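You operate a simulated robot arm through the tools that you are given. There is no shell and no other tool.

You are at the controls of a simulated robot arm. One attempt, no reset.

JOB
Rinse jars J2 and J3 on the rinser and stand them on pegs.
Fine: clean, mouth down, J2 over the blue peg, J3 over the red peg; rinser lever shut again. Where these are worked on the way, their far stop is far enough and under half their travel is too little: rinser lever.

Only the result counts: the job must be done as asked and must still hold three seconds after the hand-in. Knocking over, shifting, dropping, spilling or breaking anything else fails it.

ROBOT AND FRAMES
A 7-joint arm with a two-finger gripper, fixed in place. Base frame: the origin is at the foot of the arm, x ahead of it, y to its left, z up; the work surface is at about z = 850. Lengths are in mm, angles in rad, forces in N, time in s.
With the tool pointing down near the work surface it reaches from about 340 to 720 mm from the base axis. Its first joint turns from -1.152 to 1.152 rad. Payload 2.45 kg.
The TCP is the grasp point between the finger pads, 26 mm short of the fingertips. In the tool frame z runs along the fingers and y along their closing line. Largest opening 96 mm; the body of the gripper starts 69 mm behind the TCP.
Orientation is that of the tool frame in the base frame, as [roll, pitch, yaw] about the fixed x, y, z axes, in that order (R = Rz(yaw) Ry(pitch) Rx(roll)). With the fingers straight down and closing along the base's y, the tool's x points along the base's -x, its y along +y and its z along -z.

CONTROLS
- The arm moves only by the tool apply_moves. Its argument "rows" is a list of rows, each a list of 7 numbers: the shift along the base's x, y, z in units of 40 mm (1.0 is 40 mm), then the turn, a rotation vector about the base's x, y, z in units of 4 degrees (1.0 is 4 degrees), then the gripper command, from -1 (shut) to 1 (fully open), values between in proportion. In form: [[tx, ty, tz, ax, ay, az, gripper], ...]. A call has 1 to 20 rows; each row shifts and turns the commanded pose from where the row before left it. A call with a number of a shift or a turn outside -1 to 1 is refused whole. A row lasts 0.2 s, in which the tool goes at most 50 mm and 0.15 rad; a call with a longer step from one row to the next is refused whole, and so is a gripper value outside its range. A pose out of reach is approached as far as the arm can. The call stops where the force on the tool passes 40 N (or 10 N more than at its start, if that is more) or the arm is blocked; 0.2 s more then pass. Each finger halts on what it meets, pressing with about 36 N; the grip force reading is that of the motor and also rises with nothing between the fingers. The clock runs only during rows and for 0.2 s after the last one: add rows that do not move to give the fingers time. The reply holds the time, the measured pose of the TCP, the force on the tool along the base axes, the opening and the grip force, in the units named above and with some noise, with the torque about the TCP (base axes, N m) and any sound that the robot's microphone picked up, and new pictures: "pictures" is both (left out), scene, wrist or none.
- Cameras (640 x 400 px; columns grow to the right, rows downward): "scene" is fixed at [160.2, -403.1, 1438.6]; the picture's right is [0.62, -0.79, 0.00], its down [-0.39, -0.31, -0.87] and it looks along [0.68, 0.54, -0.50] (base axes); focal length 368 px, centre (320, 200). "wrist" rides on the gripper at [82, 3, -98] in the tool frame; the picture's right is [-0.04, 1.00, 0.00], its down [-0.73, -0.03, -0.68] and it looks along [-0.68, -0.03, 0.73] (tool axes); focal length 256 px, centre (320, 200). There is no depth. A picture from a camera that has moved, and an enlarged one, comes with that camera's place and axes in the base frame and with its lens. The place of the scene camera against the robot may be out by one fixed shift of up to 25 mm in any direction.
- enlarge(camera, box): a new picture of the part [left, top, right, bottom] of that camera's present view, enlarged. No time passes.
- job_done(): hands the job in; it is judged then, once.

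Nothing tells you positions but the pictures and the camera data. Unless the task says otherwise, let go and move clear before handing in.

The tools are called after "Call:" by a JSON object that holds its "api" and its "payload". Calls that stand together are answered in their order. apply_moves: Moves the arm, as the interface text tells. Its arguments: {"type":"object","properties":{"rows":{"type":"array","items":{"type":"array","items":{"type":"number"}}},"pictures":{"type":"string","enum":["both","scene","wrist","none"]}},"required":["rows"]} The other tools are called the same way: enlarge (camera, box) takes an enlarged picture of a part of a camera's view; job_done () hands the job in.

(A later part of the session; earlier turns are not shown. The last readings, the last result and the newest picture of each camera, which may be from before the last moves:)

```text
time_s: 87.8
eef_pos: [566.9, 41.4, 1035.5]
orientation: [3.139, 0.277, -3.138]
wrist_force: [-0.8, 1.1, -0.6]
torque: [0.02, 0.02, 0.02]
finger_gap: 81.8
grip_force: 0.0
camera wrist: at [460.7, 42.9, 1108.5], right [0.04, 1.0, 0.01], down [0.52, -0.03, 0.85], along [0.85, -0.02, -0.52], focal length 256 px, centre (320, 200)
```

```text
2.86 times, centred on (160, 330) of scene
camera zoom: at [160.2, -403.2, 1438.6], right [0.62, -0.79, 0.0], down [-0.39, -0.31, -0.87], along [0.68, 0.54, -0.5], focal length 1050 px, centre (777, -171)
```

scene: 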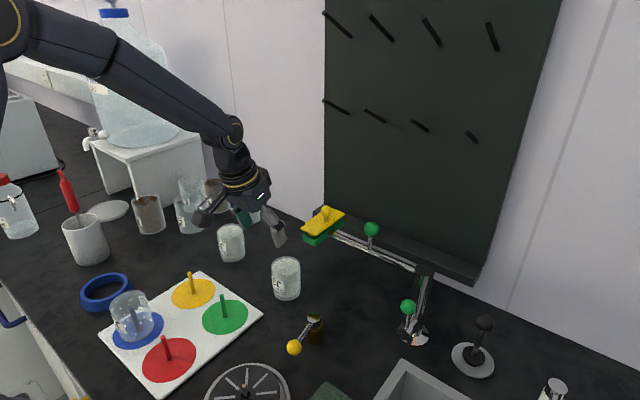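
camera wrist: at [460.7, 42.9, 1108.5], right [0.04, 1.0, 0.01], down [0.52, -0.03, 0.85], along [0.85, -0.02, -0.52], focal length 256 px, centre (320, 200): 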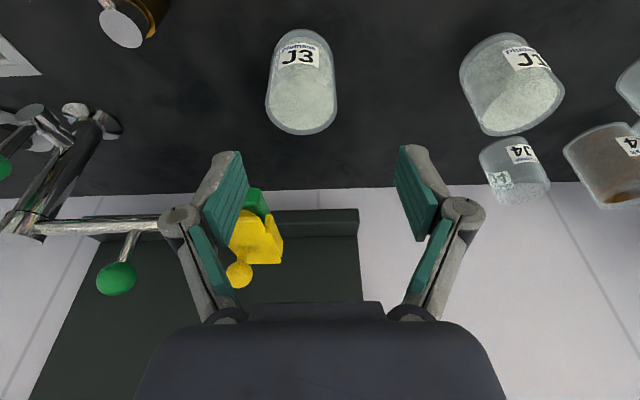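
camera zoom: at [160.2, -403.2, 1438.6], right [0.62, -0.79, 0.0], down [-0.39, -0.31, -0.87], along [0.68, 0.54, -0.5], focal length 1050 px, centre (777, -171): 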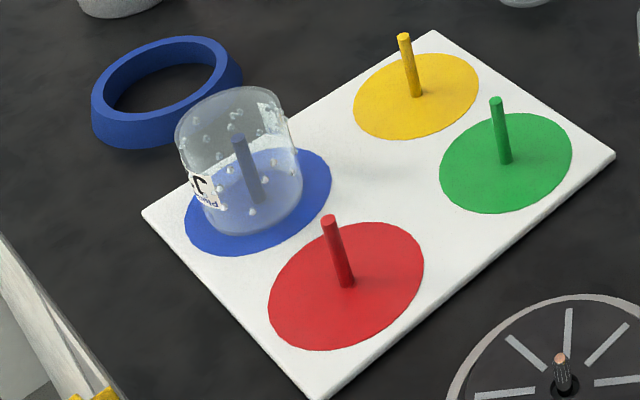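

J2 is properly seated on the blue peg. I'll look closely at the eyewash cover before approaching J3.

Call:
{"api": "enlarge", "payload": {"camera": "wrist", "box": [190, 170, 310, 300]}}

Call:
{"api": "enlarge", "payload": {"camera": "wrist", "box": [240, 10, 360, 150]}}

Call:
{"api": "enlarge", "payload": {"camera": "scene", "box": [200, 150, 380, 310]}}

```text
3.08 times, centred on (250, 235) of wrist
camera zoom: at [460.7, 42.9, 1108.5], right [0.04, 1.0, 0.01], down [0.52, -0.03, 0.85], along [0.85, -0.02, -0.52], focal length 788 px, centre (535, 92)
```

zoom: 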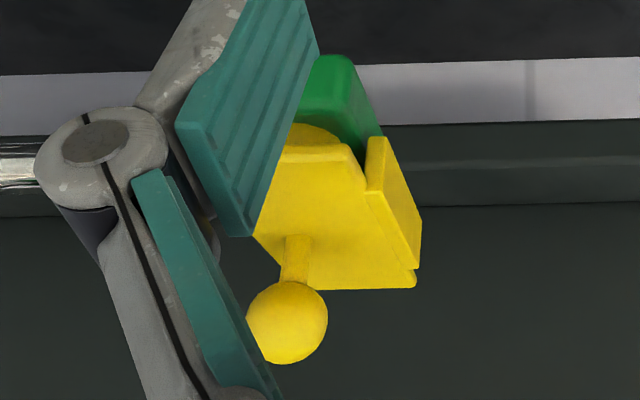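

```text
2.86 times, centred on (300, 80) of wrist
camera zoom: at [460.7, 42.9, 1108.5], right [0.04, 1.0, 0.01], down [0.52, -0.03, 0.85], along [0.85, -0.02, -0.52], focal length 731 px, centre (377, 543)
```

zoom: 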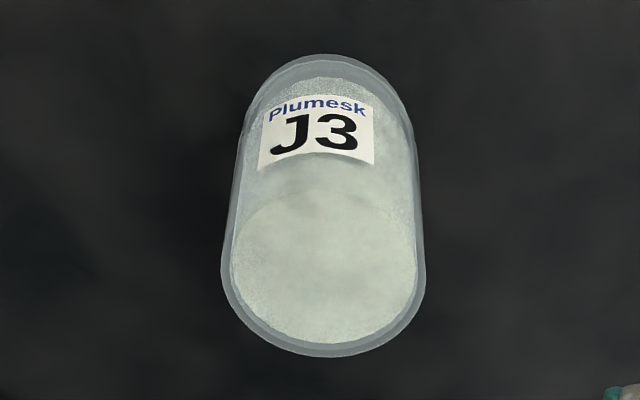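

```text
2.50 times, centred on (290, 230) of scene
camera zoom: at [160.2, -403.2, 1438.6], right [0.62, -0.79, 0.0], down [-0.39, -0.31, -0.87], along [0.68, 0.54, -0.5], focal length 919 px, centre (395, 125)
```

zoom: 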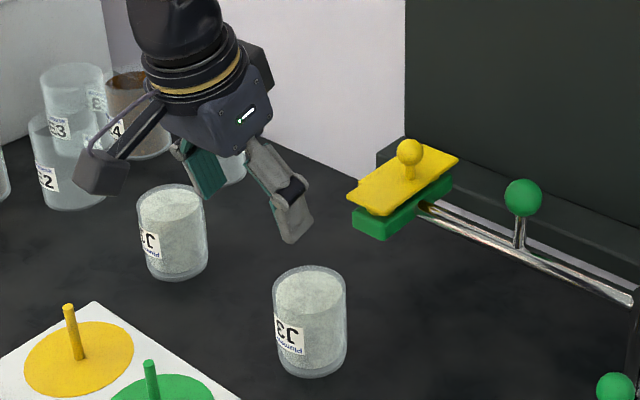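

The nearest cover corner is at about (630, 1, 1017), and J3 is at about (611, 25). I'll lean 4° more, descend short of J3, and slide the open fingers in from the base side.

Call:
{"api": "apply_moves", "payload": {"rows": [[0.1, -0.2, -0.3, 0, -1, 0, 0.7], [0.1, -0.21, -0.5, 0, 0, 0, 0.7], [0, 0, -0.86, 0, 0, 0, 0.7], [0, 0, -0.86, 0, 0, 0, 0.7], [0, 0, -0.86, 0, 0, 0, 0.7], [0, 0, 0, 0, 0, 0, 0.7]]}}

Call:
{"api": "enlarge", "payload": {"camera": "scene", "box": [200, 170, 380, 310]}}

```text
time_s: 89.2
eef_pos: [573.3, 24.1, 904.3]
orientation: [-3.141, 0.349, -3.138]
wrist_force: [0.7, 0.0, -0.9]
torque: [0.0, -0.02, -0.02]
finger_gap: 81.5
grip_force: 0.1
camera wrist: at [462.8, 26.1, 968.5], right [0.03, 1.0, 0.01], down [0.46, -0.03, 0.89], along [0.89, -0.02, -0.46], focal length 256 px, centre (320, 200)
```

scene: 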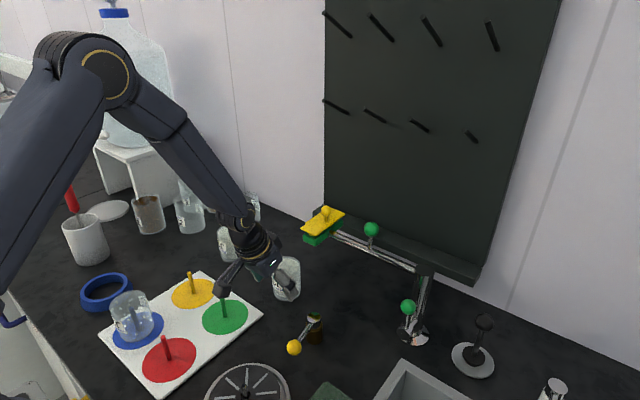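
wrist: 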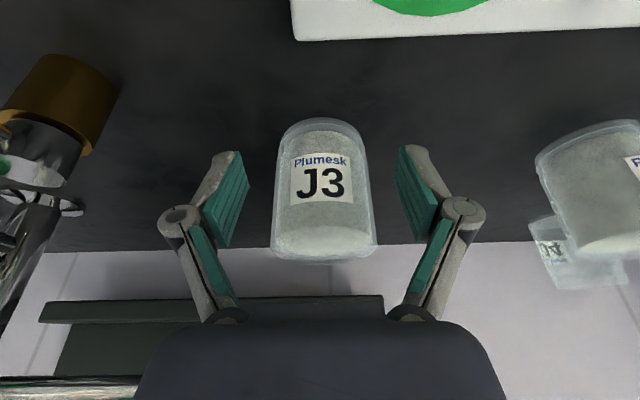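

```text
2.86 times, centred on (290, 240) of scene
camera zoom: at [160.2, -403.1, 1438.6], right [0.62, -0.79, 0.0], down [-0.39, -0.31, -0.87], along [0.68, 0.54, -0.5], focal length 1050 px, centre (406, 86)
```

zoom: 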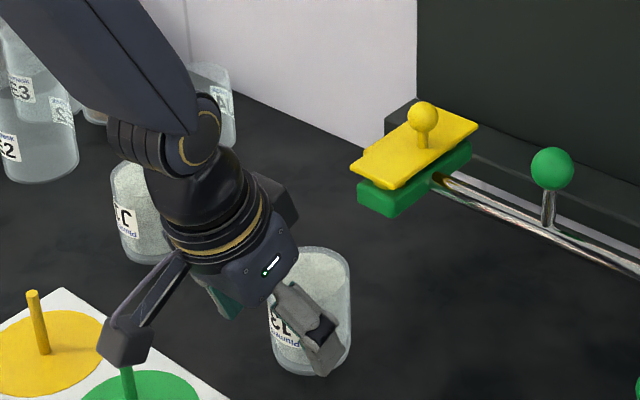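

Clear on all sides. I'll slide in around J3 and close.

Call:
{"api": "apply_moves", "payload": {"rows": [[0.3, 0, -0.08, 0, 0, 0, 0.7], [0.3, 0.02, -0.06, 0, 0, 0, 0.7], [0.33, 0, -0.06, 0, 0, 0, 0.7], [0, 0, 0, 0, 0, 0, 0.7]]}}

Call:
{"api": "enlarge", "payload": {"camera": "scene", "box": [220, 190, 380, 310]}}

```text
time_s: 90.2
eef_pos: [609.3, 24.5, 892.7]
orientation: [3.141, 0.347, -3.138]
wrist_force: [0.3, -0.4, 0.3]
torque: [-0.01, 0.0, -0.02]
finger_gap: 81.4
grip_force: 0.1
camera wrist: at [499.4, 27.2, 958.1], right [0.03, 1.0, 0.01], down [0.46, -0.03, 0.89], along [0.89, -0.02, -0.46], focal length 256 px, centre (320, 200)
```

scene: 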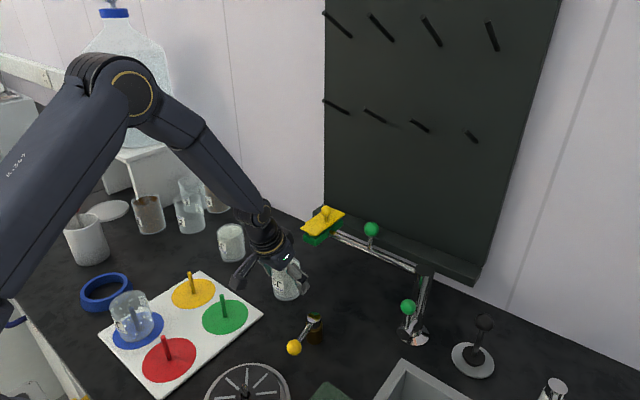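
wrist: 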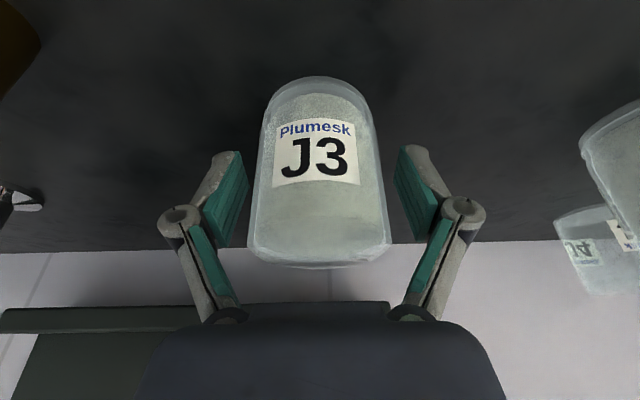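

```text
3.33 times, centred on (300, 250) of scene
camera zoom: at [160.2, -403.1, 1438.6], right [0.62, -0.79, 0.0], down [-0.39, -0.31, -0.87], along [0.68, 0.54, -0.5], focal length 1225 px, centre (387, 33)
```

zoom: 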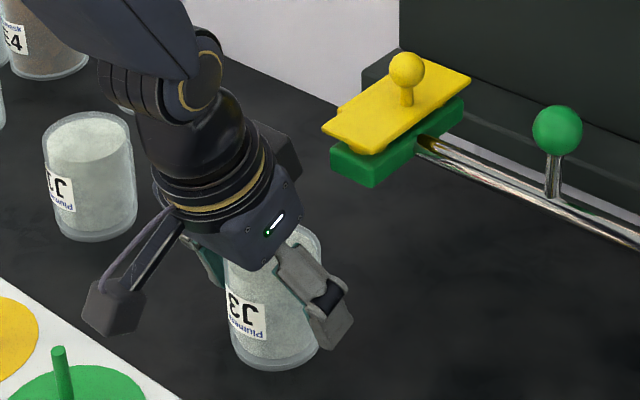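

Good position. I'll close, lift slightly, then retreat in -x while rising.

Call:
{"api": "apply_moves", "payload": {"rows": [[0, 0, 0, 0, 0, 0, -0.3], [0, 0, 0, 0, 0, 0, -0.3], [0, 0, 0, 0, 0, 0, -0.3], [0, 0, 0, 0, 0, 0, -0.3], [0, 0, 0.2, 0, 0, 0, -0.3], [0, 0, 0.3, 0, 0, 0, -0.3], [-0.4, 0, 0.4, 0, 0, 0, -0.3], [-0.7, 0, 0.6, 0, 0, 0, -0.3], [-0.7, 0, 0.7, 0, 0, 0, -0.3], [-0.7, 0, 0.7, 0, 0, 0, -0.3], [0, 0, 0, 0, 0, 0, -0.3]]}}

```text
time_s: 92.6
eef_pos: [511.7, 21.8, 1009.1]
orientation: [3.14, 0.345, -3.138]
wrist_force: [-0.8, 0.0, -1.1]
torque: [0.02, 0.02, -0.03]
finger_gap: 60.9
grip_force: 35.8
camera wrist: at [401.6, 23.2, 1074.5], right [0.03, 1.0, 0.01], down [0.46, -0.03, 0.89], along [0.89, -0.02, -0.46], focal length 256 px, centre (320, 200)
```

scene: 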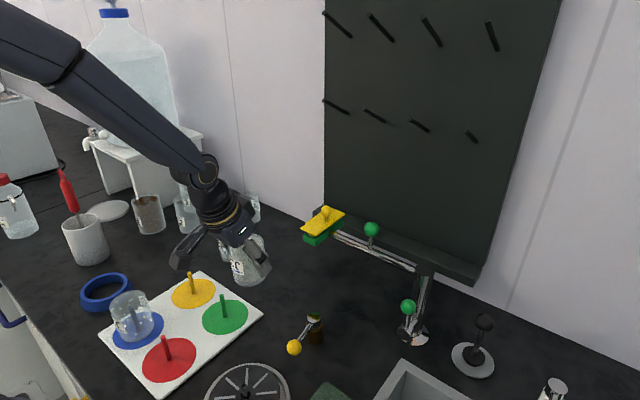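
wrist: 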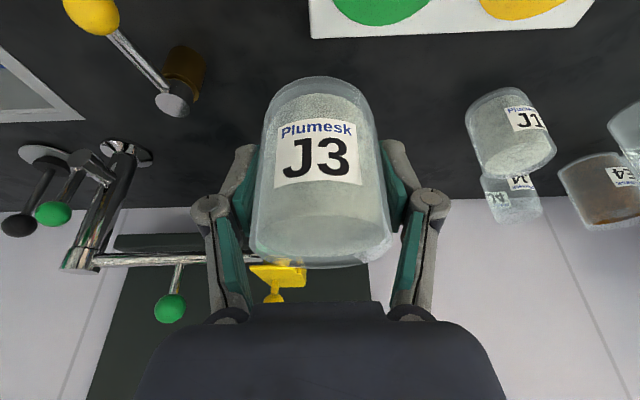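

J3 is held. I'll carry it above the rinser, keeping the lean, and check that the pose is reached.

Call:
{"api": "apply_moves", "payload": {"rows": [[-0.66, -0.62, 0, 0, 0, 0, -0.3], [-0.66, -0.62, 0, 0, 0, 0, -0.3], [-0.66, -0.62, 0, 0, 0, 0, -0.3], [-0.66, -0.62, 0, 0, 0, 0, -0.3], [-0.66, -0.62, 0, 0, 0, 0, -0.3], [0, 0, 0, 0, 0, 0, -0.3]]}}

```text
time_s: 94.0
eef_pos: [378.8, -99.3, 1007.8]
orientation: [3.14, 0.348, -3.14]
wrist_force: [0.1, -0.2, -1.0]
torque: [-0.01, 0.04, -0.02]
finger_gap: 60.8
grip_force: 35.8
camera wrist: at [266.8, -98.0, 1072.9], right [0.04, 1.0, 0.02], down [0.46, -0.03, 0.89], along [0.89, -0.02, -0.46], focal length 256 px, centre (320, 200)
```

scene: 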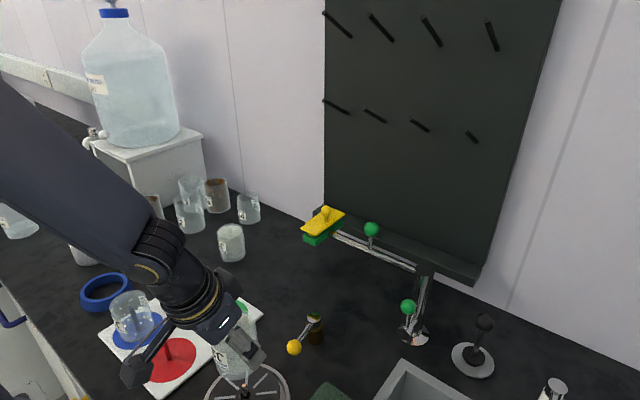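
wrist: 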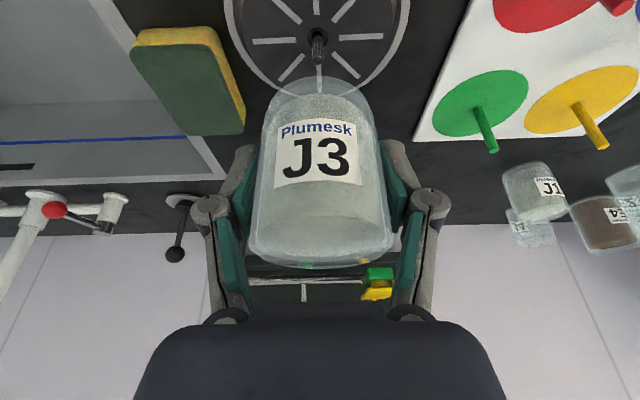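

Pose reached. Lowering J3 onto the plate.

Call:
{"api": "apply_moves", "payload": {"rows": [[0, -0.08, -0.7, 0, 0, 0, -0.3], [0, 0, -0.7, 0, 0, 0, -0.3], [0, 0, -0.5, 0, 0, 0, -0.3], [0, 0, 0, 0, 0, 0, -0.3]]}}

```text
time_s: 95.0
eef_pos: [387.5, -108.5, 933.6]
orientation: [3.14, 0.345, -3.138]
wrist_force: [0.5, 0.2, -1.2]
torque: [0.02, 0.0, -0.01]
finger_gap: 60.8
grip_force: 35.6
out of reach, approached as far as the arm can: row 1, 2
camera wrist: at [277.4, -107.1, 998.5], right [0.03, 1.0, 0.02], down [0.46, -0.03, 0.89], along [0.89, -0.02, -0.46], focal length 256 px, centre (320, 200)
```

scene: 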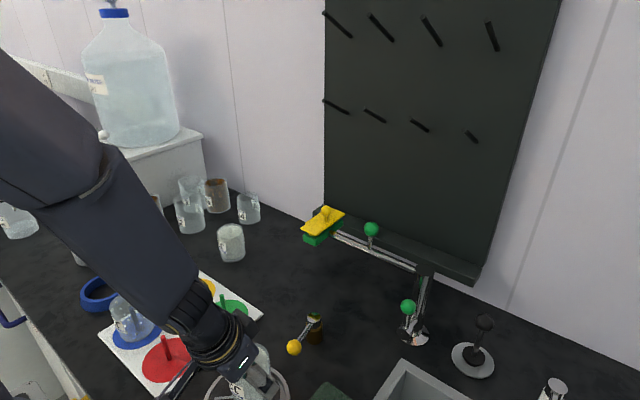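
wrist: 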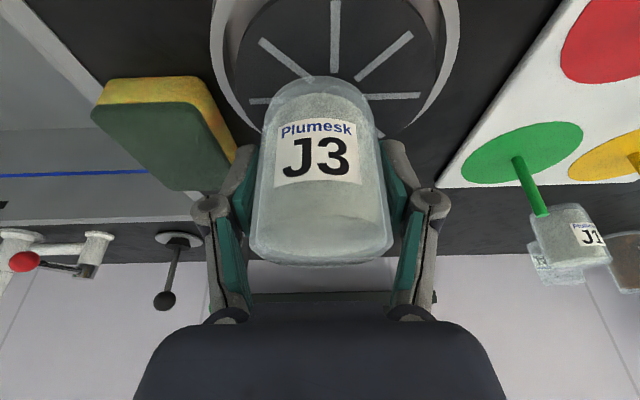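

The leaned pose is just out of reach at the rinser centre (about 10 mm off). I'll lift again and turn the hand 45° about the vertical so the lean points sideways instead of toward the base.

Call:
{"api": "apply_moves", "payload": {"rows": [[0, 0, 0.5, 0, 0, 0, -0.3], [0, 0, 0.7, 0, 0, 0, -0.3], [0, 0, 0.7, 0, 0, 0, -0.3], [0, 0, 0, 0, 0, 1, -0.3], [0, 0, 0, 0, 0, 1, -0.3], [0, 0, 0, 0, 0, 1, -0.3], [0, 0, 0, 0, 0, 1, -0.3], [0, 0, 0, 0, 0, 1, -0.3], [0, 0, 0, 0, 0, 1, -0.3], [0, 0, 0, 0, 0, 1, -0.3], [0, 0, 0, 0, 0, 1, -0.3], [0, 0, 0, 0, 0, 1, -0.3], [0, 0, 0, 0, 0, 1, -0.3], [0, 0, 0, 0, 0, 1, -0.3], [0, 0, 0, 0, 0, 0, -0.3]]}}

```text
time_s: 98.2
eef_pos: [387.3, -107.2, 1012.2]
orientation: [3.141, 0.346, -2.369]
wrist_force: [-1.1, -0.5, -0.8]
torque: [-0.01, 0.01, 0.01]
finger_gap: 60.7
grip_force: 36.0
camera wrist: at [307.2, -182.3, 1076.3], right [-0.67, 0.74, 0.02], down [0.35, 0.3, 0.89], along [0.65, 0.6, -0.46], focal length 256 px, centre (320, 200)
```

scene: 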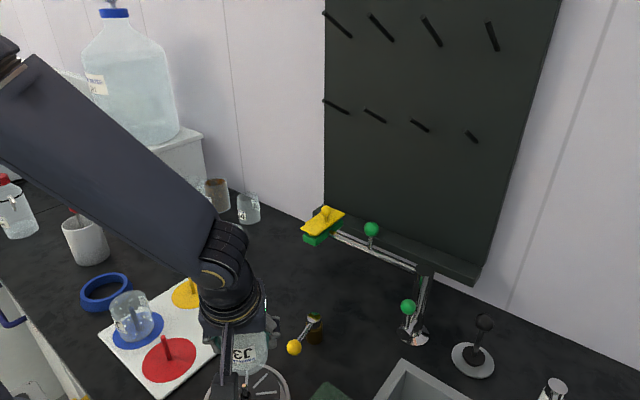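
wrist: 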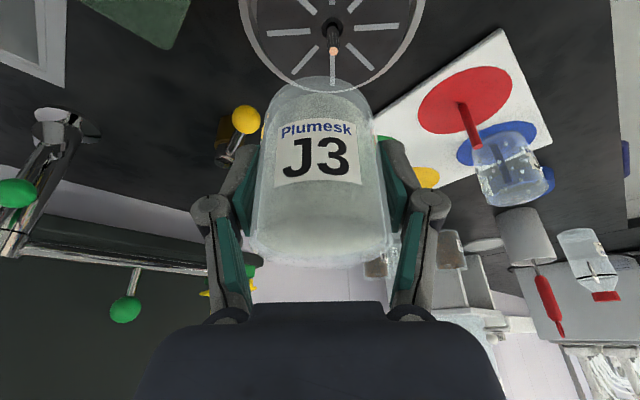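

Call:
{"api": "apply_moves", "payload": {"rows": [[-0.21, 0.12, 0, 0, 0, 0, -0.3], [0, 0, -0.6, 0, 0, 0, -0.3], [0, 0, -0.7, 0, 0, 0, -0.3], [0, 0, -0.65, 0, 0, 0, -0.3], [0, 0, 0, 0, 0, 0, -0.3]]}}

```text
time_s: 99.4
eef_pos: [380.9, -103.1, 937.0]
orientation: [3.14, 0.348, -2.371]
wrist_force: [-1.4, -0.1, -1.3]
torque: [-0.01, -0.01, 0.06]
finger_gap: 60.8
grip_force: 35.7
camera wrist: at [300.6, -178.0, 1002.1], right [-0.67, 0.74, 0.01], down [0.35, 0.3, 0.89], along [0.65, 0.6, -0.46], focal length 256 px, centre (320, 200)
```

scene: 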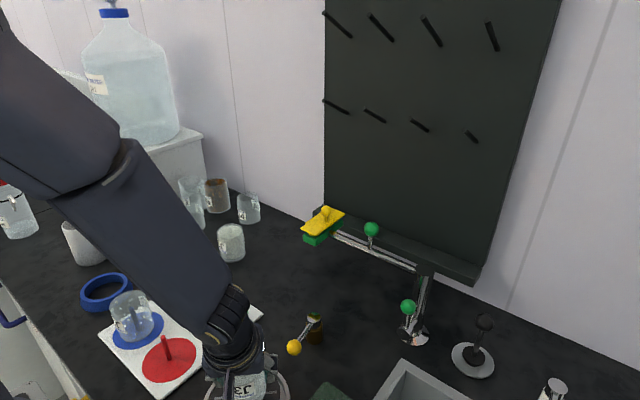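
wrist: 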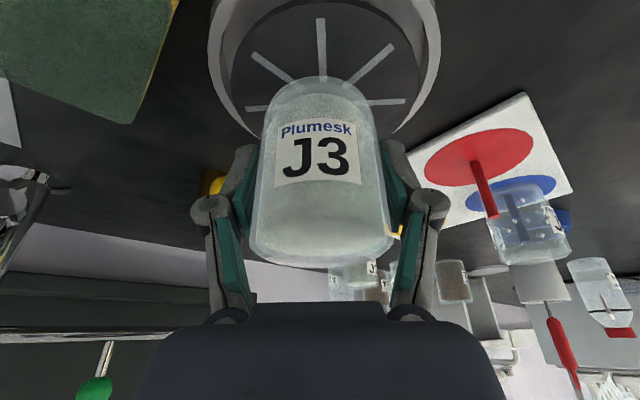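

Pose reached and centred. I'll lower J3 onto the plate and release it there so I can re-grip upright.

Call:
{"api": "apply_moves", "payload": {"rows": [[-0.03, 0, -0.15, 0, 0, 0, -0.3], [0, 0, -0.1, 0, 0, 0, -0.3], [0, 0, 0, 0, 0, 0, -0.3]], "pictures": "none"}}

Call:
{"api": "apply_moves", "payload": {"rows": [[0, 0, -0.05, 0, 0, 0, -0.3], [0, 0, 0, 0, 0, 0, -0.3]], "pictures": "none"}}

Call:
{"api": "apply_moves", "payload": {"rows": [[0, 0, -0.05, 0, 0, 0, -0.3], [0, 0, 0, 0, 0, 0, -0.3]], "pictures": "wrist"}}

```text
time_s: 100.2
eef_pos: [380.2, -103.6, 925.8]
orientation: [3.139, 0.348, -2.369]
wrist_force: [0.2, -0.2, -1.4]
torque: [-0.01, -0.01, -0.01]
finger_gap: 60.8
grip_force: 36.6
```

```text
time_s: 100.8
eef_pos: [379.8, -103.3, 923.6]
orientation: [3.138, 0.348, -2.371]
wrist_force: [-1.0, -1.3, 1.6]
torque: [0.05, 0.0, 0.01]
finger_gap: 60.7
grip_force: 35.7
```

```text
time_s: 101.4
eef_pos: [379.2, -102.5, 920.4]
orientation: [-3.141, 0.347, -2.371]
wrist_force: [2.0, -0.8, 2.3]
torque: [0.05, -0.05, -0.01]
finger_gap: 60.9
grip_force: 35.2
camera wrist: at [298.3, -178.1, 985.5], right [-0.67, 0.74, 0.01], down [0.35, 0.3, 0.89], along [0.66, 0.6, -0.46], focal length 256 px, centre (320, 200)
```

wrist: 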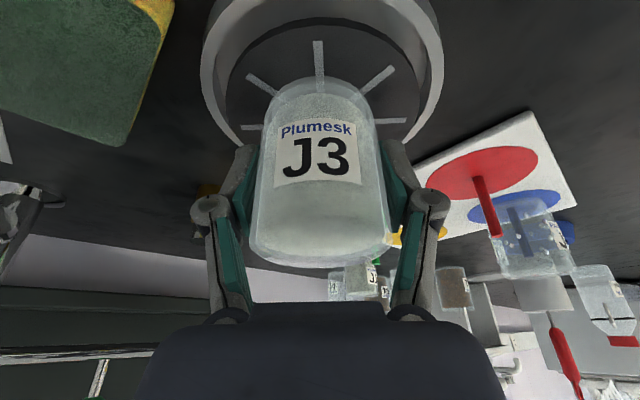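

Seated on the plate. I'll ease up 2 mm, release, rise, and straighten the hand.

Call:
{"api": "apply_moves", "payload": {"rows": [[0, 0, 0.06, 0, 0, 0, -0.3], [0, 0, 0, 0, 0, 0, 0.3], [0, 0, 0, 0, 0, 0, 0.6], [0, 0, 0, 0, 0, 0, 0.6], [0, 0, 0, 0, 0, 0, 0.6], [0, 0, 0.4, 0, 0, 0, 0.6], [0, 0, 0.8, 0, 0, 0, 0.6], [0, 0, 0.8, 0, 0, 0, 0.6], [0, 0, 0.8, 0, 0, 0, 0.6], [0, 0, 0.4, 0, 0, 0, 0.6], [0, 0, 0, 0, 0, 0, 0.6]]}}

Call:
{"api": "apply_moves", "payload": {"rows": [[0, 0, 0, 0, 0, -1, 0.6], [0, 0, 0, 0, 0, -1, 0.6], [0, 0, 0, 0, 0, -1, 0.6], [0, 0, 0, 0, 0, -1, 0.6], [0, 0, 0, 0, 0, -1, 0.6], [0, 0, 0, 0, 0, -1, 0.6], [0, 0, 0, 0, 0, -1, 0.6], [0, 0, 0, 0, 0, -1, 0.6], [0, 0, 0, 0, 0, -1, 0.6], [0, 0, 0, 0, 0, -1, 0.6], [0, 0, 0, 0, 0, -1, 0.6], [0, 0, 0, 0, 1, 0, 0.6], [0, 0, 0, 0, 1, 0, 0.6], [0, 0, 0, 0, 1, 0, 0.6], [0, 0, 0, 0, 1, 0, 0.6], [0, 0, 0, 0, 0.96, 0, 0.6], [0, 0, 0, 0, 0, 0, 0.6]]}}

```text
time_s: 103.8
eef_pos: [379.6, -102.5, 1049.9]
orientation: [3.139, 0.347, -2.37]
wrist_force: [-0.7, 0.4, 0.5]
torque: [-0.02, 0.02, -0.02]
finger_gap: 77.0
grip_force: 0.1
camera wrist: at [297.6, -177.9, 1115.0], right [-0.67, 0.74, 0.01], down [0.35, 0.3, 0.89], along [0.65, 0.6, -0.46], focal length 256 px, centre (320, 200)
```

scene: 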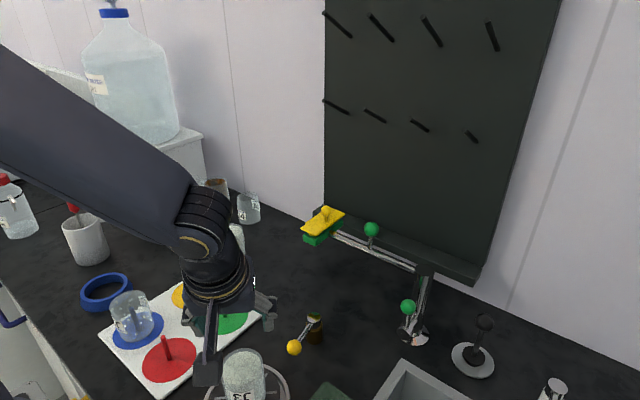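
wrist: 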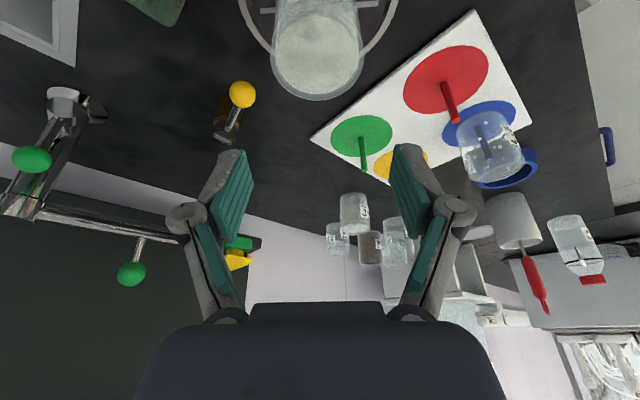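

```text
time_s: 107.4
eef_pos: [378.2, -103.4, 1049.0]
orientation: [3.139, -0.001, -3.138]
wrist_force: [-1.1, -0.5, 0.6]
torque: [0.01, 0.02, 0.02]
finger_gap: 76.8
grip_force: 0.0
camera wrist: at [295.9, -100.9, 1148.0], right [0.04, 1.0, 0.0], down [0.73, -0.03, 0.68], along [0.68, -0.02, -0.73], focal length 256 px, centre (320, 200)
```

scene: 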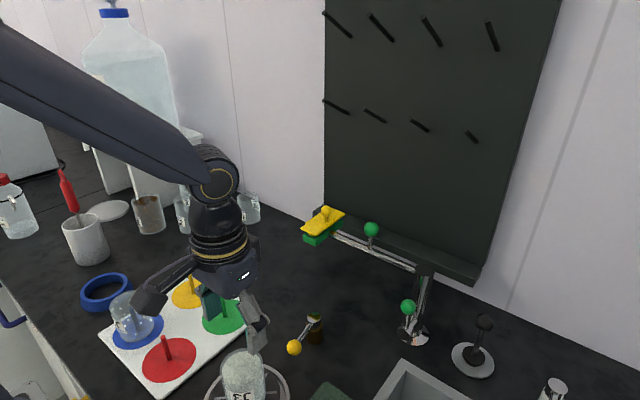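
wrist: 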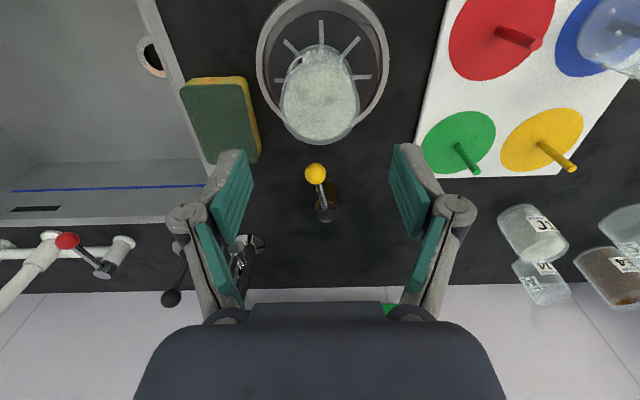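

J3 stands on the plate and the hand is upright again. Next I'll re-grip, press and rinse.

Call:
{"api": "apply_moves", "payload": {"rows": [[0.02, 0.02, -0.8, 0, 0, 0, 0.6], [0, 0, -0.8, 0, 0, 0, 0.6], [0, 0, -0.8, 0, 0, 0, 0.6], [0, 0, -0.64, 0, 0, 0, 0.6], [0, 0, 0, 0, 0, 0, -0.3], [0, 0, 0, 0, 0, 0, -0.3], [0, 0, 0, 0, 0, 0, -0.3], [0, 0, 0, 0, 0, 0, -0.3]], "pictures": "wrist"}}

```text
time_s: 109.2
eef_pos: [378.3, -101.2, 927.3]
orientation: [3.139, 0.001, -3.139]
wrist_force: [0.4, 0.2, 0.5]
torque: [0.02, 0.03, -0.01]
finger_gap: 60.7
grip_force: 35.9
camera wrist: at [296.7, -99.5, 1024.8], right [0.04, 1.0, 0.0], down [0.73, -0.03, 0.68], along [0.68, -0.02, -0.73], focal length 256 px, centre (320, 200)
```

wrist: 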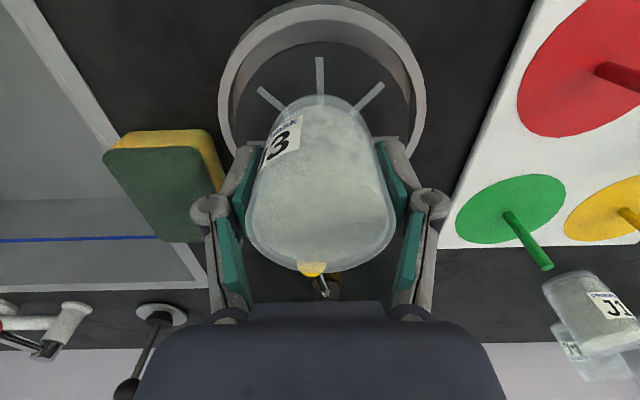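

Call:
{"api": "apply_moves", "payload": {"rows": [[0, 0, -0.1, 0, 0, 0, -0.3], [0, 0, -0.1, 0, 0, 0, -0.3], [0, 0, -0.1, 0, 0, 0, -0.3], [0, 0, -0.1, 0, 0, 0, -0.3], [0, 0, 0, 0, 0, 0, -0.3], [0, 0, 0, 0, 0, 0, -0.3], [0, 0, 0, 0, 0, 0, -0.3], [0, 0, 0, 0, 0, 0, -0.3], [0, 0, 0, 0, 0, 0, -0.3], [0, 0, 0, 0, 0, 0, -0.3], [0, 0, 0, 0, 0, 0, -0.3], [0, 0, 0, 0, 0, 0, -0.3], [0, 0, 0, 0, 0, 0, -0.3], [0, 0, 0, 0, 0, 0, -0.3], [0, 0, 0, 0, 0, 0, -0.3], [0, 0, 0, 0, 0, 0, -0.3], [0, 0, 0, 0, 0, 0, -0.3], [0, 0, 0, 0, 0, 0, -0.3]], "pictures": "wrist"}}

Call:
{"api": "apply_moves", "payload": {"rows": [[0, 0, 0, 0, 0, 0, -0.3], [0, 0, 0, 0, 0, 0, -0.3], [0, 0, 0, 0, 0, 0, -0.3], [0, 0, 0, 0, 0, 0, -0.3], [0, 0, 0, 0, 0, 0, -0.3], [0, 0, 0, 0, 0, 0, -0.3], [0, 0, 0, 0, 0, 0, -0.3], [0, 0, 0, 0, 0, 0, -0.3], [0, 0, 0, 0, 0, 0, -0.3], [0, 0, 0, 0, 0, 0, -0.3], [0, 0, 0, 0, 0, 0, -0.3], [0, 0, 0, 0, 0, 0, -0.3]]}}

Call:
{"api": "enlarge", "payload": {"camera": "wrist", "box": [220, 60, 420, 280]}}

```text
time_s: 113.0
eef_pos: [378.7, -102.4, 911.1]
orientation: [3.14, 0.0, -3.138]
wrist_force: [-0.9, -3.5, 6.8]
torque: [-0.09, -0.02, 0.02]
finger_gap: 61.2
grip_force: 36.2
camera wrist: at [297.2, -100.2, 1010.3], right [0.04, 1.0, 0.0], down [0.73, -0.03, 0.68], along [0.68, -0.02, -0.73], focal length 256 px, centre (320, 200)
```

wrist: 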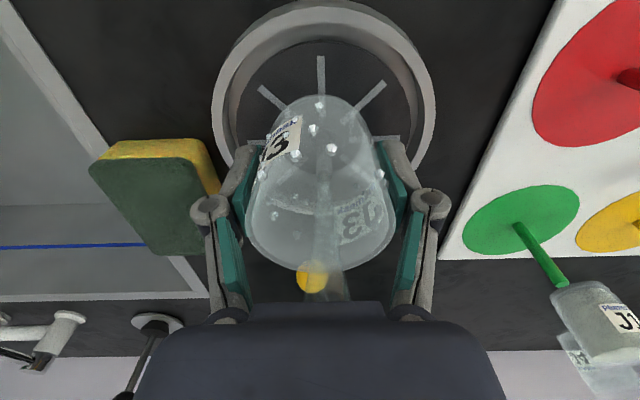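

```text
time_s: 115.6
eef_pos: [378.8, -102.3, 911.0]
orientation: [3.139, 0.001, -3.139]
wrist_force: [1.3, -1.8, 6.5]
torque: [-0.06, -0.04, -0.02]
finger_gap: 60.7
grip_force: 36.1
camera wrist: at [297.2, -100.2, 1010.3], right [0.04, 1.0, 0.0], down [0.73, -0.03, 0.68], along [0.68, -0.02, -0.73], focal length 256 px, centre (320, 200)
```

scene: 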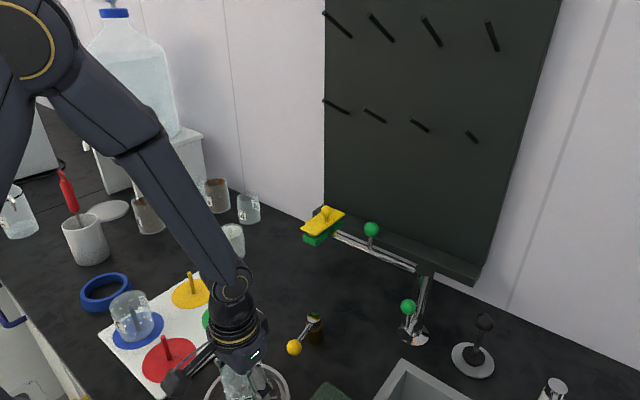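
wrist: 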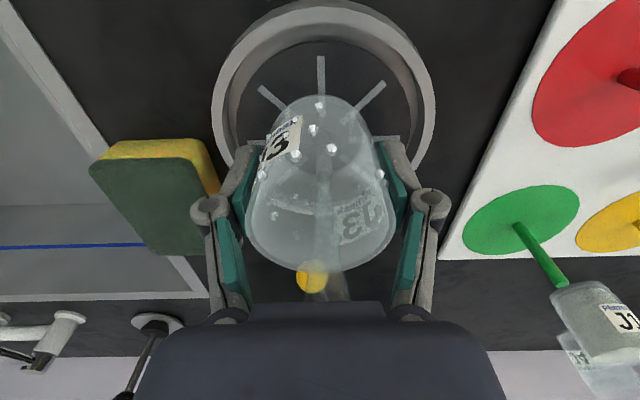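

```text
1.82 times, centred on (320, 170) of wrist
camera zoom: at [297.2, -100.2, 1010.3], right [0.04, 1.0, 0.0], down [0.73, -0.03, 0.68], along [0.68, -0.02, -0.73], focal length 465 px, centre (320, 254)
```

zoom: 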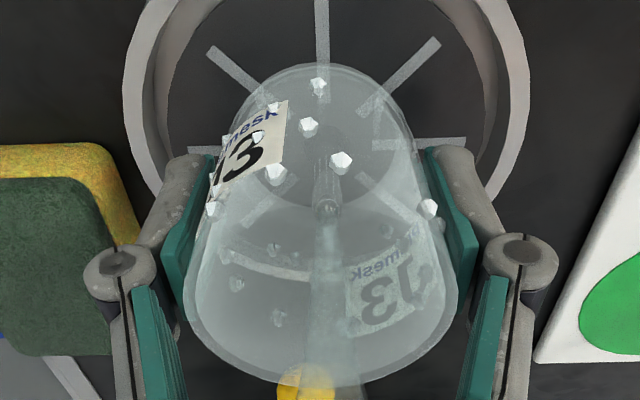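

J3 is clean too. I'll ease up, let the spray stop, lift, and carry J3 over the red peg near (348, 69).

Call:
{"api": "apply_moves", "payload": {"rows": [[0, 0, 0.1, 0, 0, 0, -0.3], [0, 0, 0.1, 0, 0, 0, -0.3], [0, 0, 0.1, 0, 0, 0, -0.3], [0, 0, 0.1, 0, 0, 0, -0.3], [0, 0, 0, 0, 0, 0, -0.3], [0, 0, 0, 0, 0, 0, -0.3], [0, 0, 0.3, 0, 0, 0, -0.3], [0, 0, 0.6, 0, 0, 0, -0.3], [0, 0, 0.6, 0, 0, 0, -0.3], [0, 0, 0.6, 0, 0, 0, -0.3], [0, 0, 0, 0, 0, 0, -0.3], [0, 0, 0, 0, 0, 0, -0.3], [-0.15, 0.85, 0, 0, 0, 0, -0.3], [-0.16, 0.85, 0, 0, 0, 0, -0.3], [-0.16, 0.85, 0, 0, 0, 0, -0.3], [-0.16, 0.85, 0, 0, 0, 0, -0.3], [-0.15, 0.85, 0, 0, 0, 0, -0.3], [0, 0, 0, 0, 0, 0, -0.3]]}}

Call:
{"api": "enlarge", "payload": {"camera": "wrist", "box": [200, 0, 440, 200]}}

Call:
{"api": "enlarge", "payload": {"camera": "scene", "box": [80, 260, 300, 400]}}

```text
time_s: 119.4
eef_pos: [349.5, 69.4, 1011.6]
orientation: [3.139, 0.0, -3.137]
wrist_force: [0.5, 0.1, -1.6]
torque: [0.01, 0.01, -0.03]
finger_gap: 61.0
grip_force: 35.7
camera wrist: at [267.4, 72.6, 1110.2], right [0.04, 1.0, 0.0], down [0.73, -0.03, 0.68], along [0.68, -0.02, -0.73], focal length 256 px, centre (320, 200)
```

scene: 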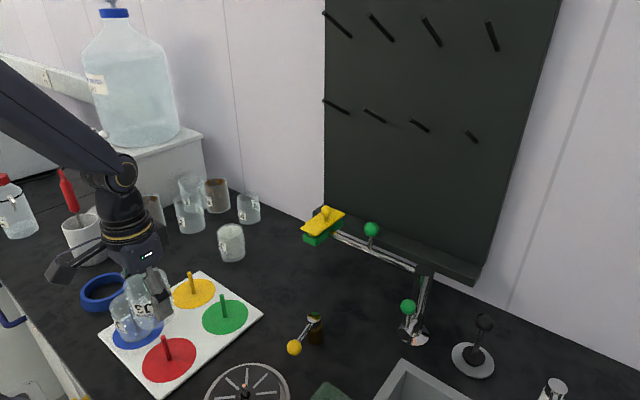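
wrist: 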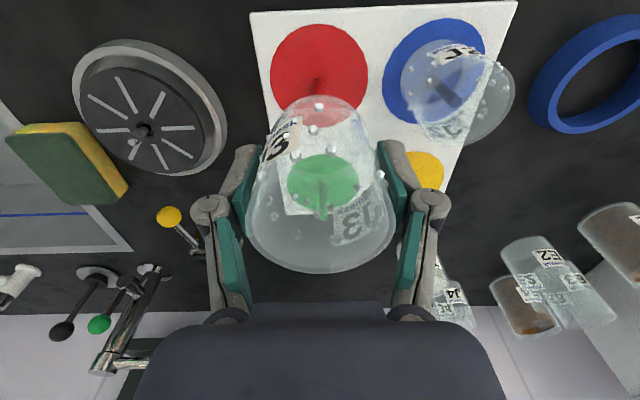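

```text
2.00 times, centred on (320, 100) of wrist
camera zoom: at [267.4, 72.6, 1110.2], right [0.04, 1.0, 0.0], down [0.73, -0.03, 0.68], along [0.68, -0.02, -0.73], focal length 512 px, centre (320, 400)
```

zoom: 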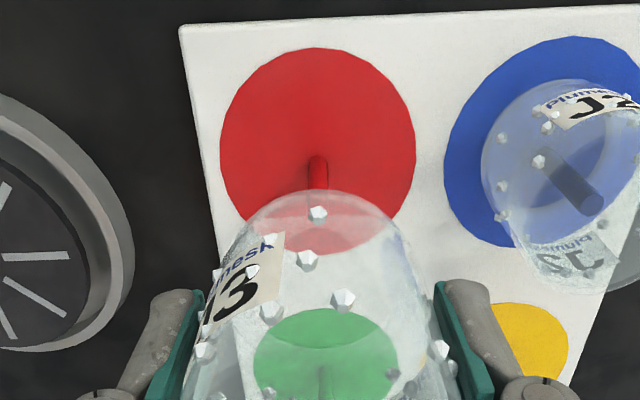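

```text
2.86 times, centred on (190, 330) of scene
camera zoom: at [160.2, -403.1, 1438.6], right [0.62, -0.79, 0.0], down [-0.39, -0.31, -0.87], along [0.68, 0.54, -0.5], focal length 1050 px, centre (691, -171)
```

zoom: 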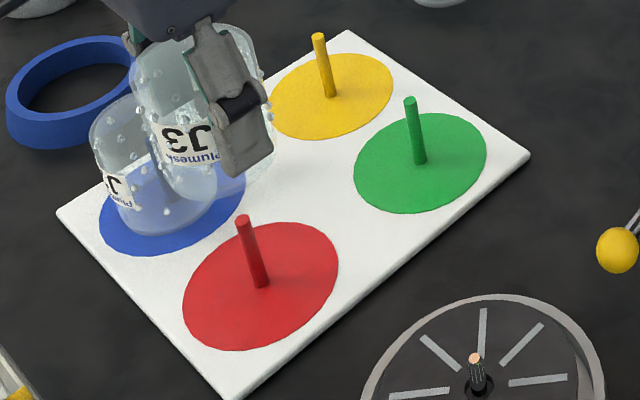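

J3 is aligned with the red peg, which I put at (347, 70). I'll lower it over the peg.

Call:
{"api": "apply_moves", "payload": {"rows": [[-0.03, 0, -0.5, 0, 0, 0, -0.3], [0, 0, -0.5, 0, 0, 0, -0.3], [0, 0, -0.4, 0, 0, 0, -0.3], [0, 0, -0.4, 0, 0, 0, -0.3], [0, 0, -0.4, 0, 0, 0, -0.3], [0, 0, -0.25, 0, 0, 0, -0.3], [0, 0, 0, 0, 0, 0, -0.3]]}}

```text
time_s: 121.0
eef_pos: [346.3, 67.0, 912.1]
orientation: [3.138, 0.001, -3.138]
wrist_force: [0.4, 0.5, -1.2]
torque: [-0.01, -0.04, -0.01]
finger_gap: 61.1
grip_force: 36.1
camera wrist: at [264.2, 69.2, 1012.2], right [0.04, 1.0, 0.0], down [0.73, -0.03, 0.68], along [0.68, -0.02, -0.73], focal length 256 px, centre (320, 200)
```

scene: 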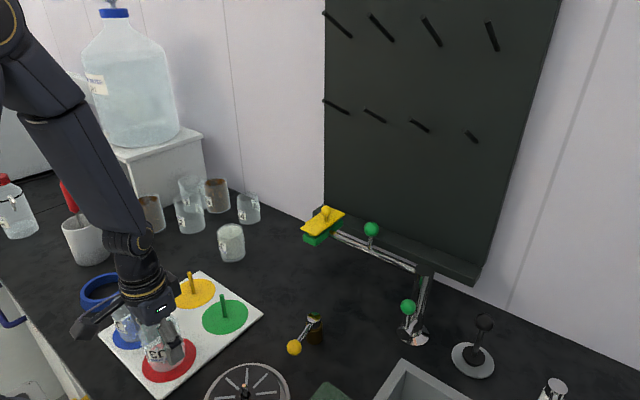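
wrist: 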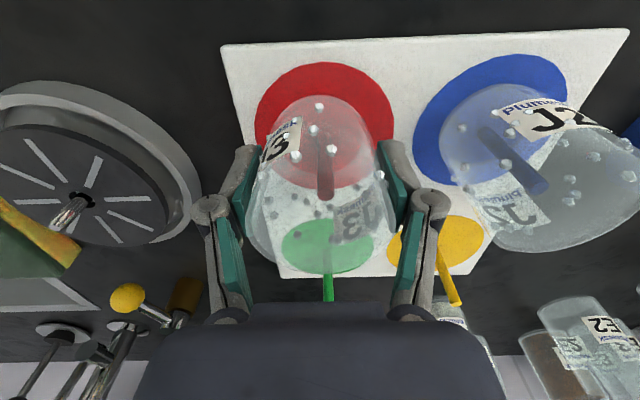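

The red peg is inside J3. I'll creep down to contact.

Call:
{"api": "apply_moves", "payload": {"rows": [[0, 0, -0.1, 0, 0, 0, -0.3], [0, 0, -0.05, 0, 0, 0, -0.3], [0, 0, 0, 0, 0, 0, -0.3]], "pictures": "none"}}

Call:
{"api": "apply_moves", "payload": {"rows": [[0, 0, -0.03, 0, 0, 0, -0.3], [0, 0, 0, 0, 0, 0, -0.3]], "pictures": "none"}}

```text
time_s: 121.8
eef_pos: [345.4, 67.0, 905.8]
orientation: [3.14, 0.0, -3.139]
wrist_force: [-0.5, 0.6, -0.9]
torque: [-0.01, 0.02, -0.01]
finger_gap: 60.9
grip_force: 36.0
```

```text
time_s: 122.4
eef_pos: [345.7, 68.2, 907.4]
orientation: [3.14, 0.001, -3.137]
wrist_force: [-0.4, 0.0, -1.6]
torque: [0.01, -0.01, -0.01]
finger_gap: 60.6
grip_force: 36.2
```

Call:
{"api": "apply_moves", "payload": {"rows": [[0, 0, -0.03, 0, 0, 0, -0.3], [0, 0, 0, 0, 0, 0, -0.3]], "pictures": "none"}}

Call:
{"api": "apply_moves", "payload": {"rows": [[0, 0, -0.03, 0, 0, 0, -0.3], [0, 0, 0, 0, 0, 0, -0.3]], "pictures": "none"}}

```text
time_s: 123.0
eef_pos: [345.9, 66.6, 903.5]
orientation: [3.138, -0.001, -3.138]
wrist_force: [0.0, -0.7, -1.0]
torque: [0.03, -0.01, 0.04]
finger_gap: 61.1
grip_force: 36.2
```

```text
time_s: 123.6
eef_pos: [345.9, 67.8, 905.4]
orientation: [3.14, 0.0, -3.138]
wrist_force: [-0.7, 0.0, 0.0]
torque: [-0.04, 0.0, -0.01]
finger_gap: 60.8
grip_force: 36.2
```

Call:
{"api": "apply_moves", "payload": {"rows": [[0, 0, -0.03, 0, 0, 0, -0.3], [0, 0, 0, 0, 0, 0, -0.3]], "pictures": "none"}}

```text
time_s: 124.2
eef_pos: [345.9, 67.4, 904.2]
orientation: [3.141, 0.001, -3.138]
wrist_force: [0.2, 0.8, -1.9]
torque: [-0.02, 0.0, 0.01]
finger_gap: 61.0
grip_force: 36.2
```

Call:
{"api": "apply_moves", "payload": {"rows": [[0, 0, -0.03, 0, 0, 0, -0.3], [0, 0, 0, 0, 0, 0, -0.3]], "pictures": "none"}}

Call:
{"api": "apply_moves", "payload": {"rows": [[0, 0, -0.025, 0, 0, 0, -0.3], [0, 0, 0, 0, 0, 0, -0.3]], "pictures": "both"}}

Call:
{"api": "enlarge", "payload": {"camera": "scene", "box": [90, 280, 250, 400]}}

```text
time_s: 124.8
eef_pos: [345.7, 66.2, 902.1]
orientation: [3.138, 0.002, -3.14]
wrist_force: [-0.9, -2.7, 23.0]
torque: [-0.09, -0.06, 0.05]
finger_gap: 60.9
grip_force: 35.9
```

```text
time_s: 125.4
eef_pos: [346.3, 66.9, 901.9]
orientation: [3.14, 0.0, -3.138]
wrist_force: [-0.7, -3.9, 22.9]
torque: [-0.1, 0.0, 0.05]
finger_gap: 60.9
grip_force: 36.0
camera wrist: at [264.4, 69.7, 1000.7], right [0.04, 1.0, 0.0], down [0.73, -0.03, 0.68], along [0.68, -0.02, -0.73], focal length 256 px, centre (320, 200)
```

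scene: 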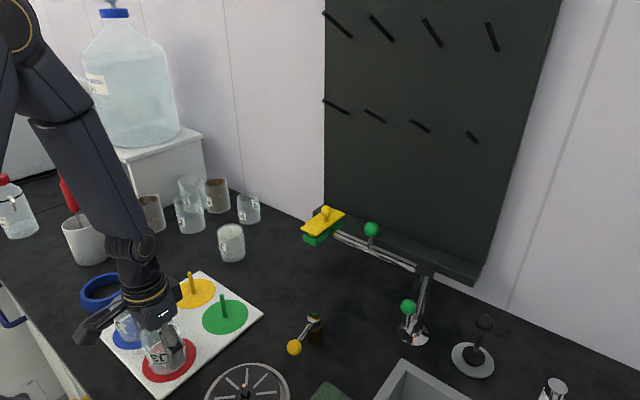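
wrist: 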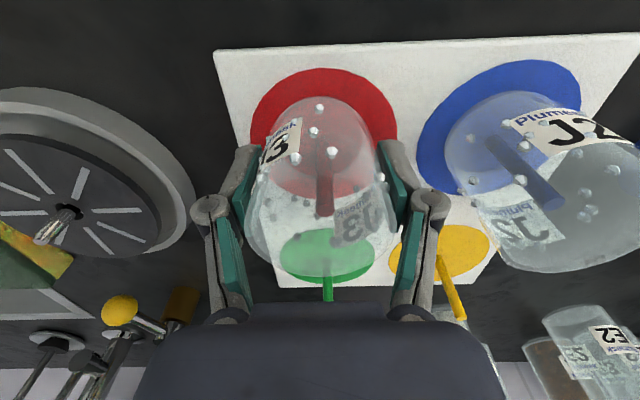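

```text
3.33 times, centred on (170, 340) of scene
camera zoom: at [159.9, -403.3, 1438.6], right [0.62, -0.79, 0.0], down [-0.39, -0.31, -0.87], along [0.68, 0.54, -0.5], focal length 1225 px, centre (820, -267)
```

zoom: 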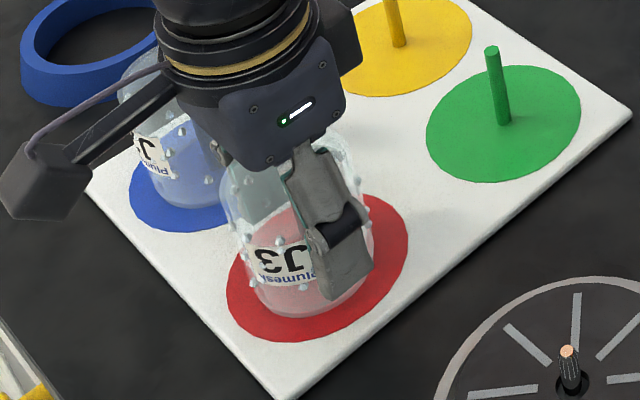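

J3 is down on the board over the red peg. I'll relieve the pressure, release and rise.

Call:
{"api": "apply_moves", "payload": {"rows": [[0, 0, 0.045, 0, 0, 0, -0.3], [0, 0, 0, 0, 0, 0, -0.3], [0, 0, 0, 0, 0, 0, 0.3], [0, 0, 0, 0, 0, 0, 0.6], [0, 0, 0, 0, 0, 0, 0.6], [0, 0, 0, 0, 0, 0, 0.6], [0, 0, 0.3, 0, 0, 0, 0.6], [0, 0, 0.7, 0, 0, 0, 0.6], [0, 0, 0.9, 0, 0, 0, 0.6], [0, 0, 0.9, 0, 0, 0, 0.6], [0, 0, 0.9, 0, 0, 0, 0.6], [0, 0, 0, 0, 0, 0, 0.6]]}}

Call:
{"api": "enlarge", "payload": {"camera": "scene", "box": [90, 260, 290, 400]}}

```text
time_s: 128.0
eef_pos: [344.6, 68.1, 1049.9]
orientation: [3.14, 0.001, -3.136]
wrist_force: [-0.5, -0.5, -0.4]
torque: [0.04, 0.02, 0.0]
finger_gap: 76.7
grip_force: 0.1
camera wrist: at [262.9, 70.4, 1148.3], right [0.04, 1.0, 0.0], down [0.73, -0.03, 0.68], along [0.68, -0.02, -0.73], focal length 256 px, centre (320, 200)
```

scene: 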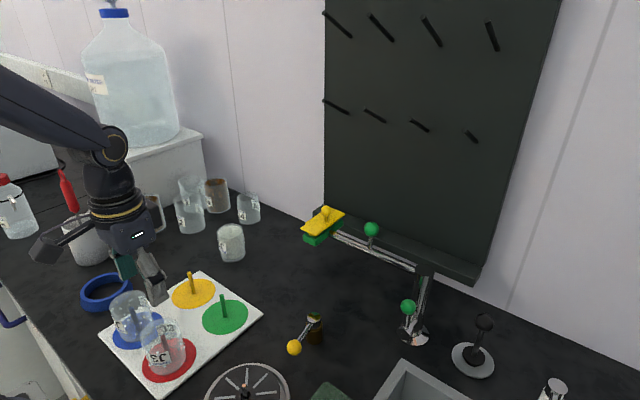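
wrist: 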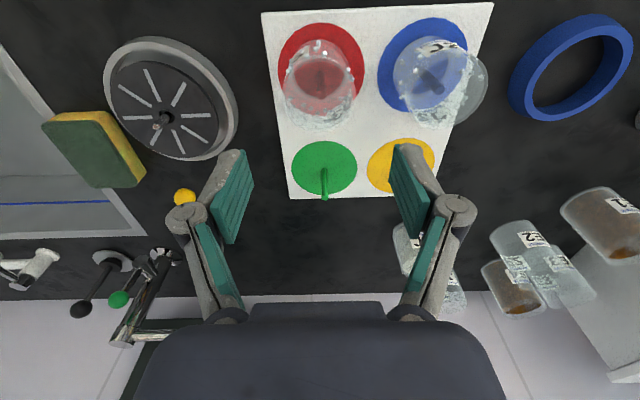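

```text
2.86 times, centred on (190, 330) of scene
camera zoom: at [160.2, -403.1, 1438.6], right [0.62, -0.79, 0.0], down [-0.39, -0.31, -0.87], along [0.68, 0.54, -0.5], focal length 1050 px, centre (691, -171)
```

zoom: 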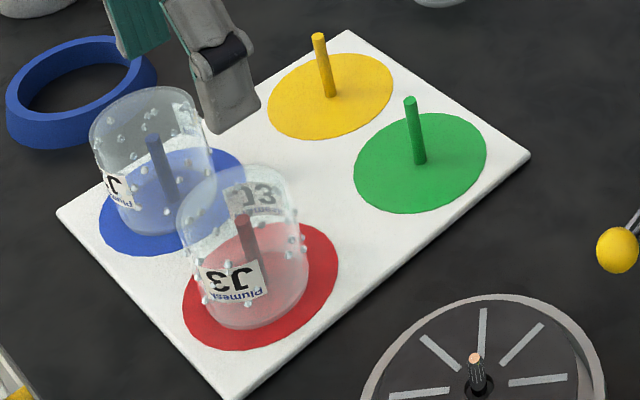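

Both jars stand clean on their pegs. Last step: shut the lever by pushing the ball back along the same arc as before.

Call:
{"api": "apply_moves", "payload": {"rows": [[0.64, -0.73, 0, 0, 0, 0, -1], [0.64, -0.73, 0, 0, 0, 0, -1], [0.64, -0.73, 0, 0, 0, 0, -1], [0.64, -0.73, 0, 0, 0, 0, -1], [0.64, -0.73, 0, 0, 0, 0, -1], [0, 0, 0, 0, 0, 0, -1], [0, 0, 0, 0, 0, 0, -1], [0, 0, 0, 0, 0, 0, -1]]}}

```text
time_s: 129.8
eef_pos: [473.8, -78.5, 1050.0]
orientation: [3.138, 0.002, -3.139]
wrist_force: [-0.7, 0.3, -0.4]
torque: [0.03, -0.02, 0.0]
finger_gap: 0.0
grip_force: 28.9
camera wrist: at [391.6, -76.6, 1148.0], right [0.04, 1.0, 0.0], down [0.73, -0.03, 0.68], along [0.68, -0.02, -0.73], focal length 256 px, centre (320, 200)
```

scene: 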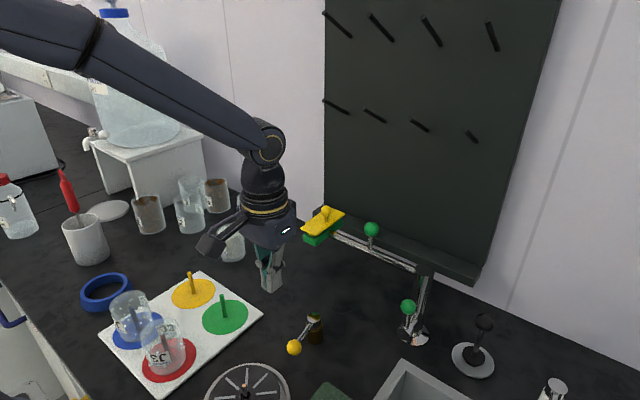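
wrist: 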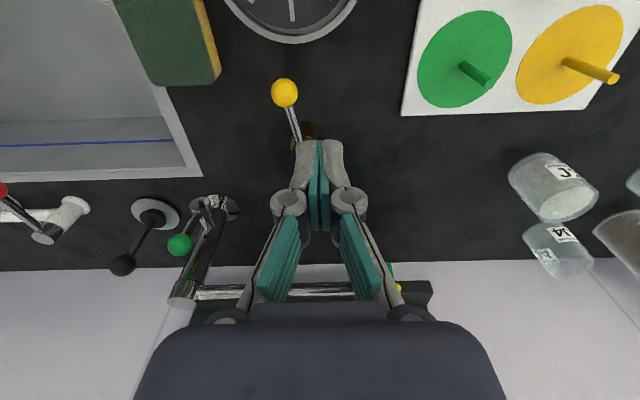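

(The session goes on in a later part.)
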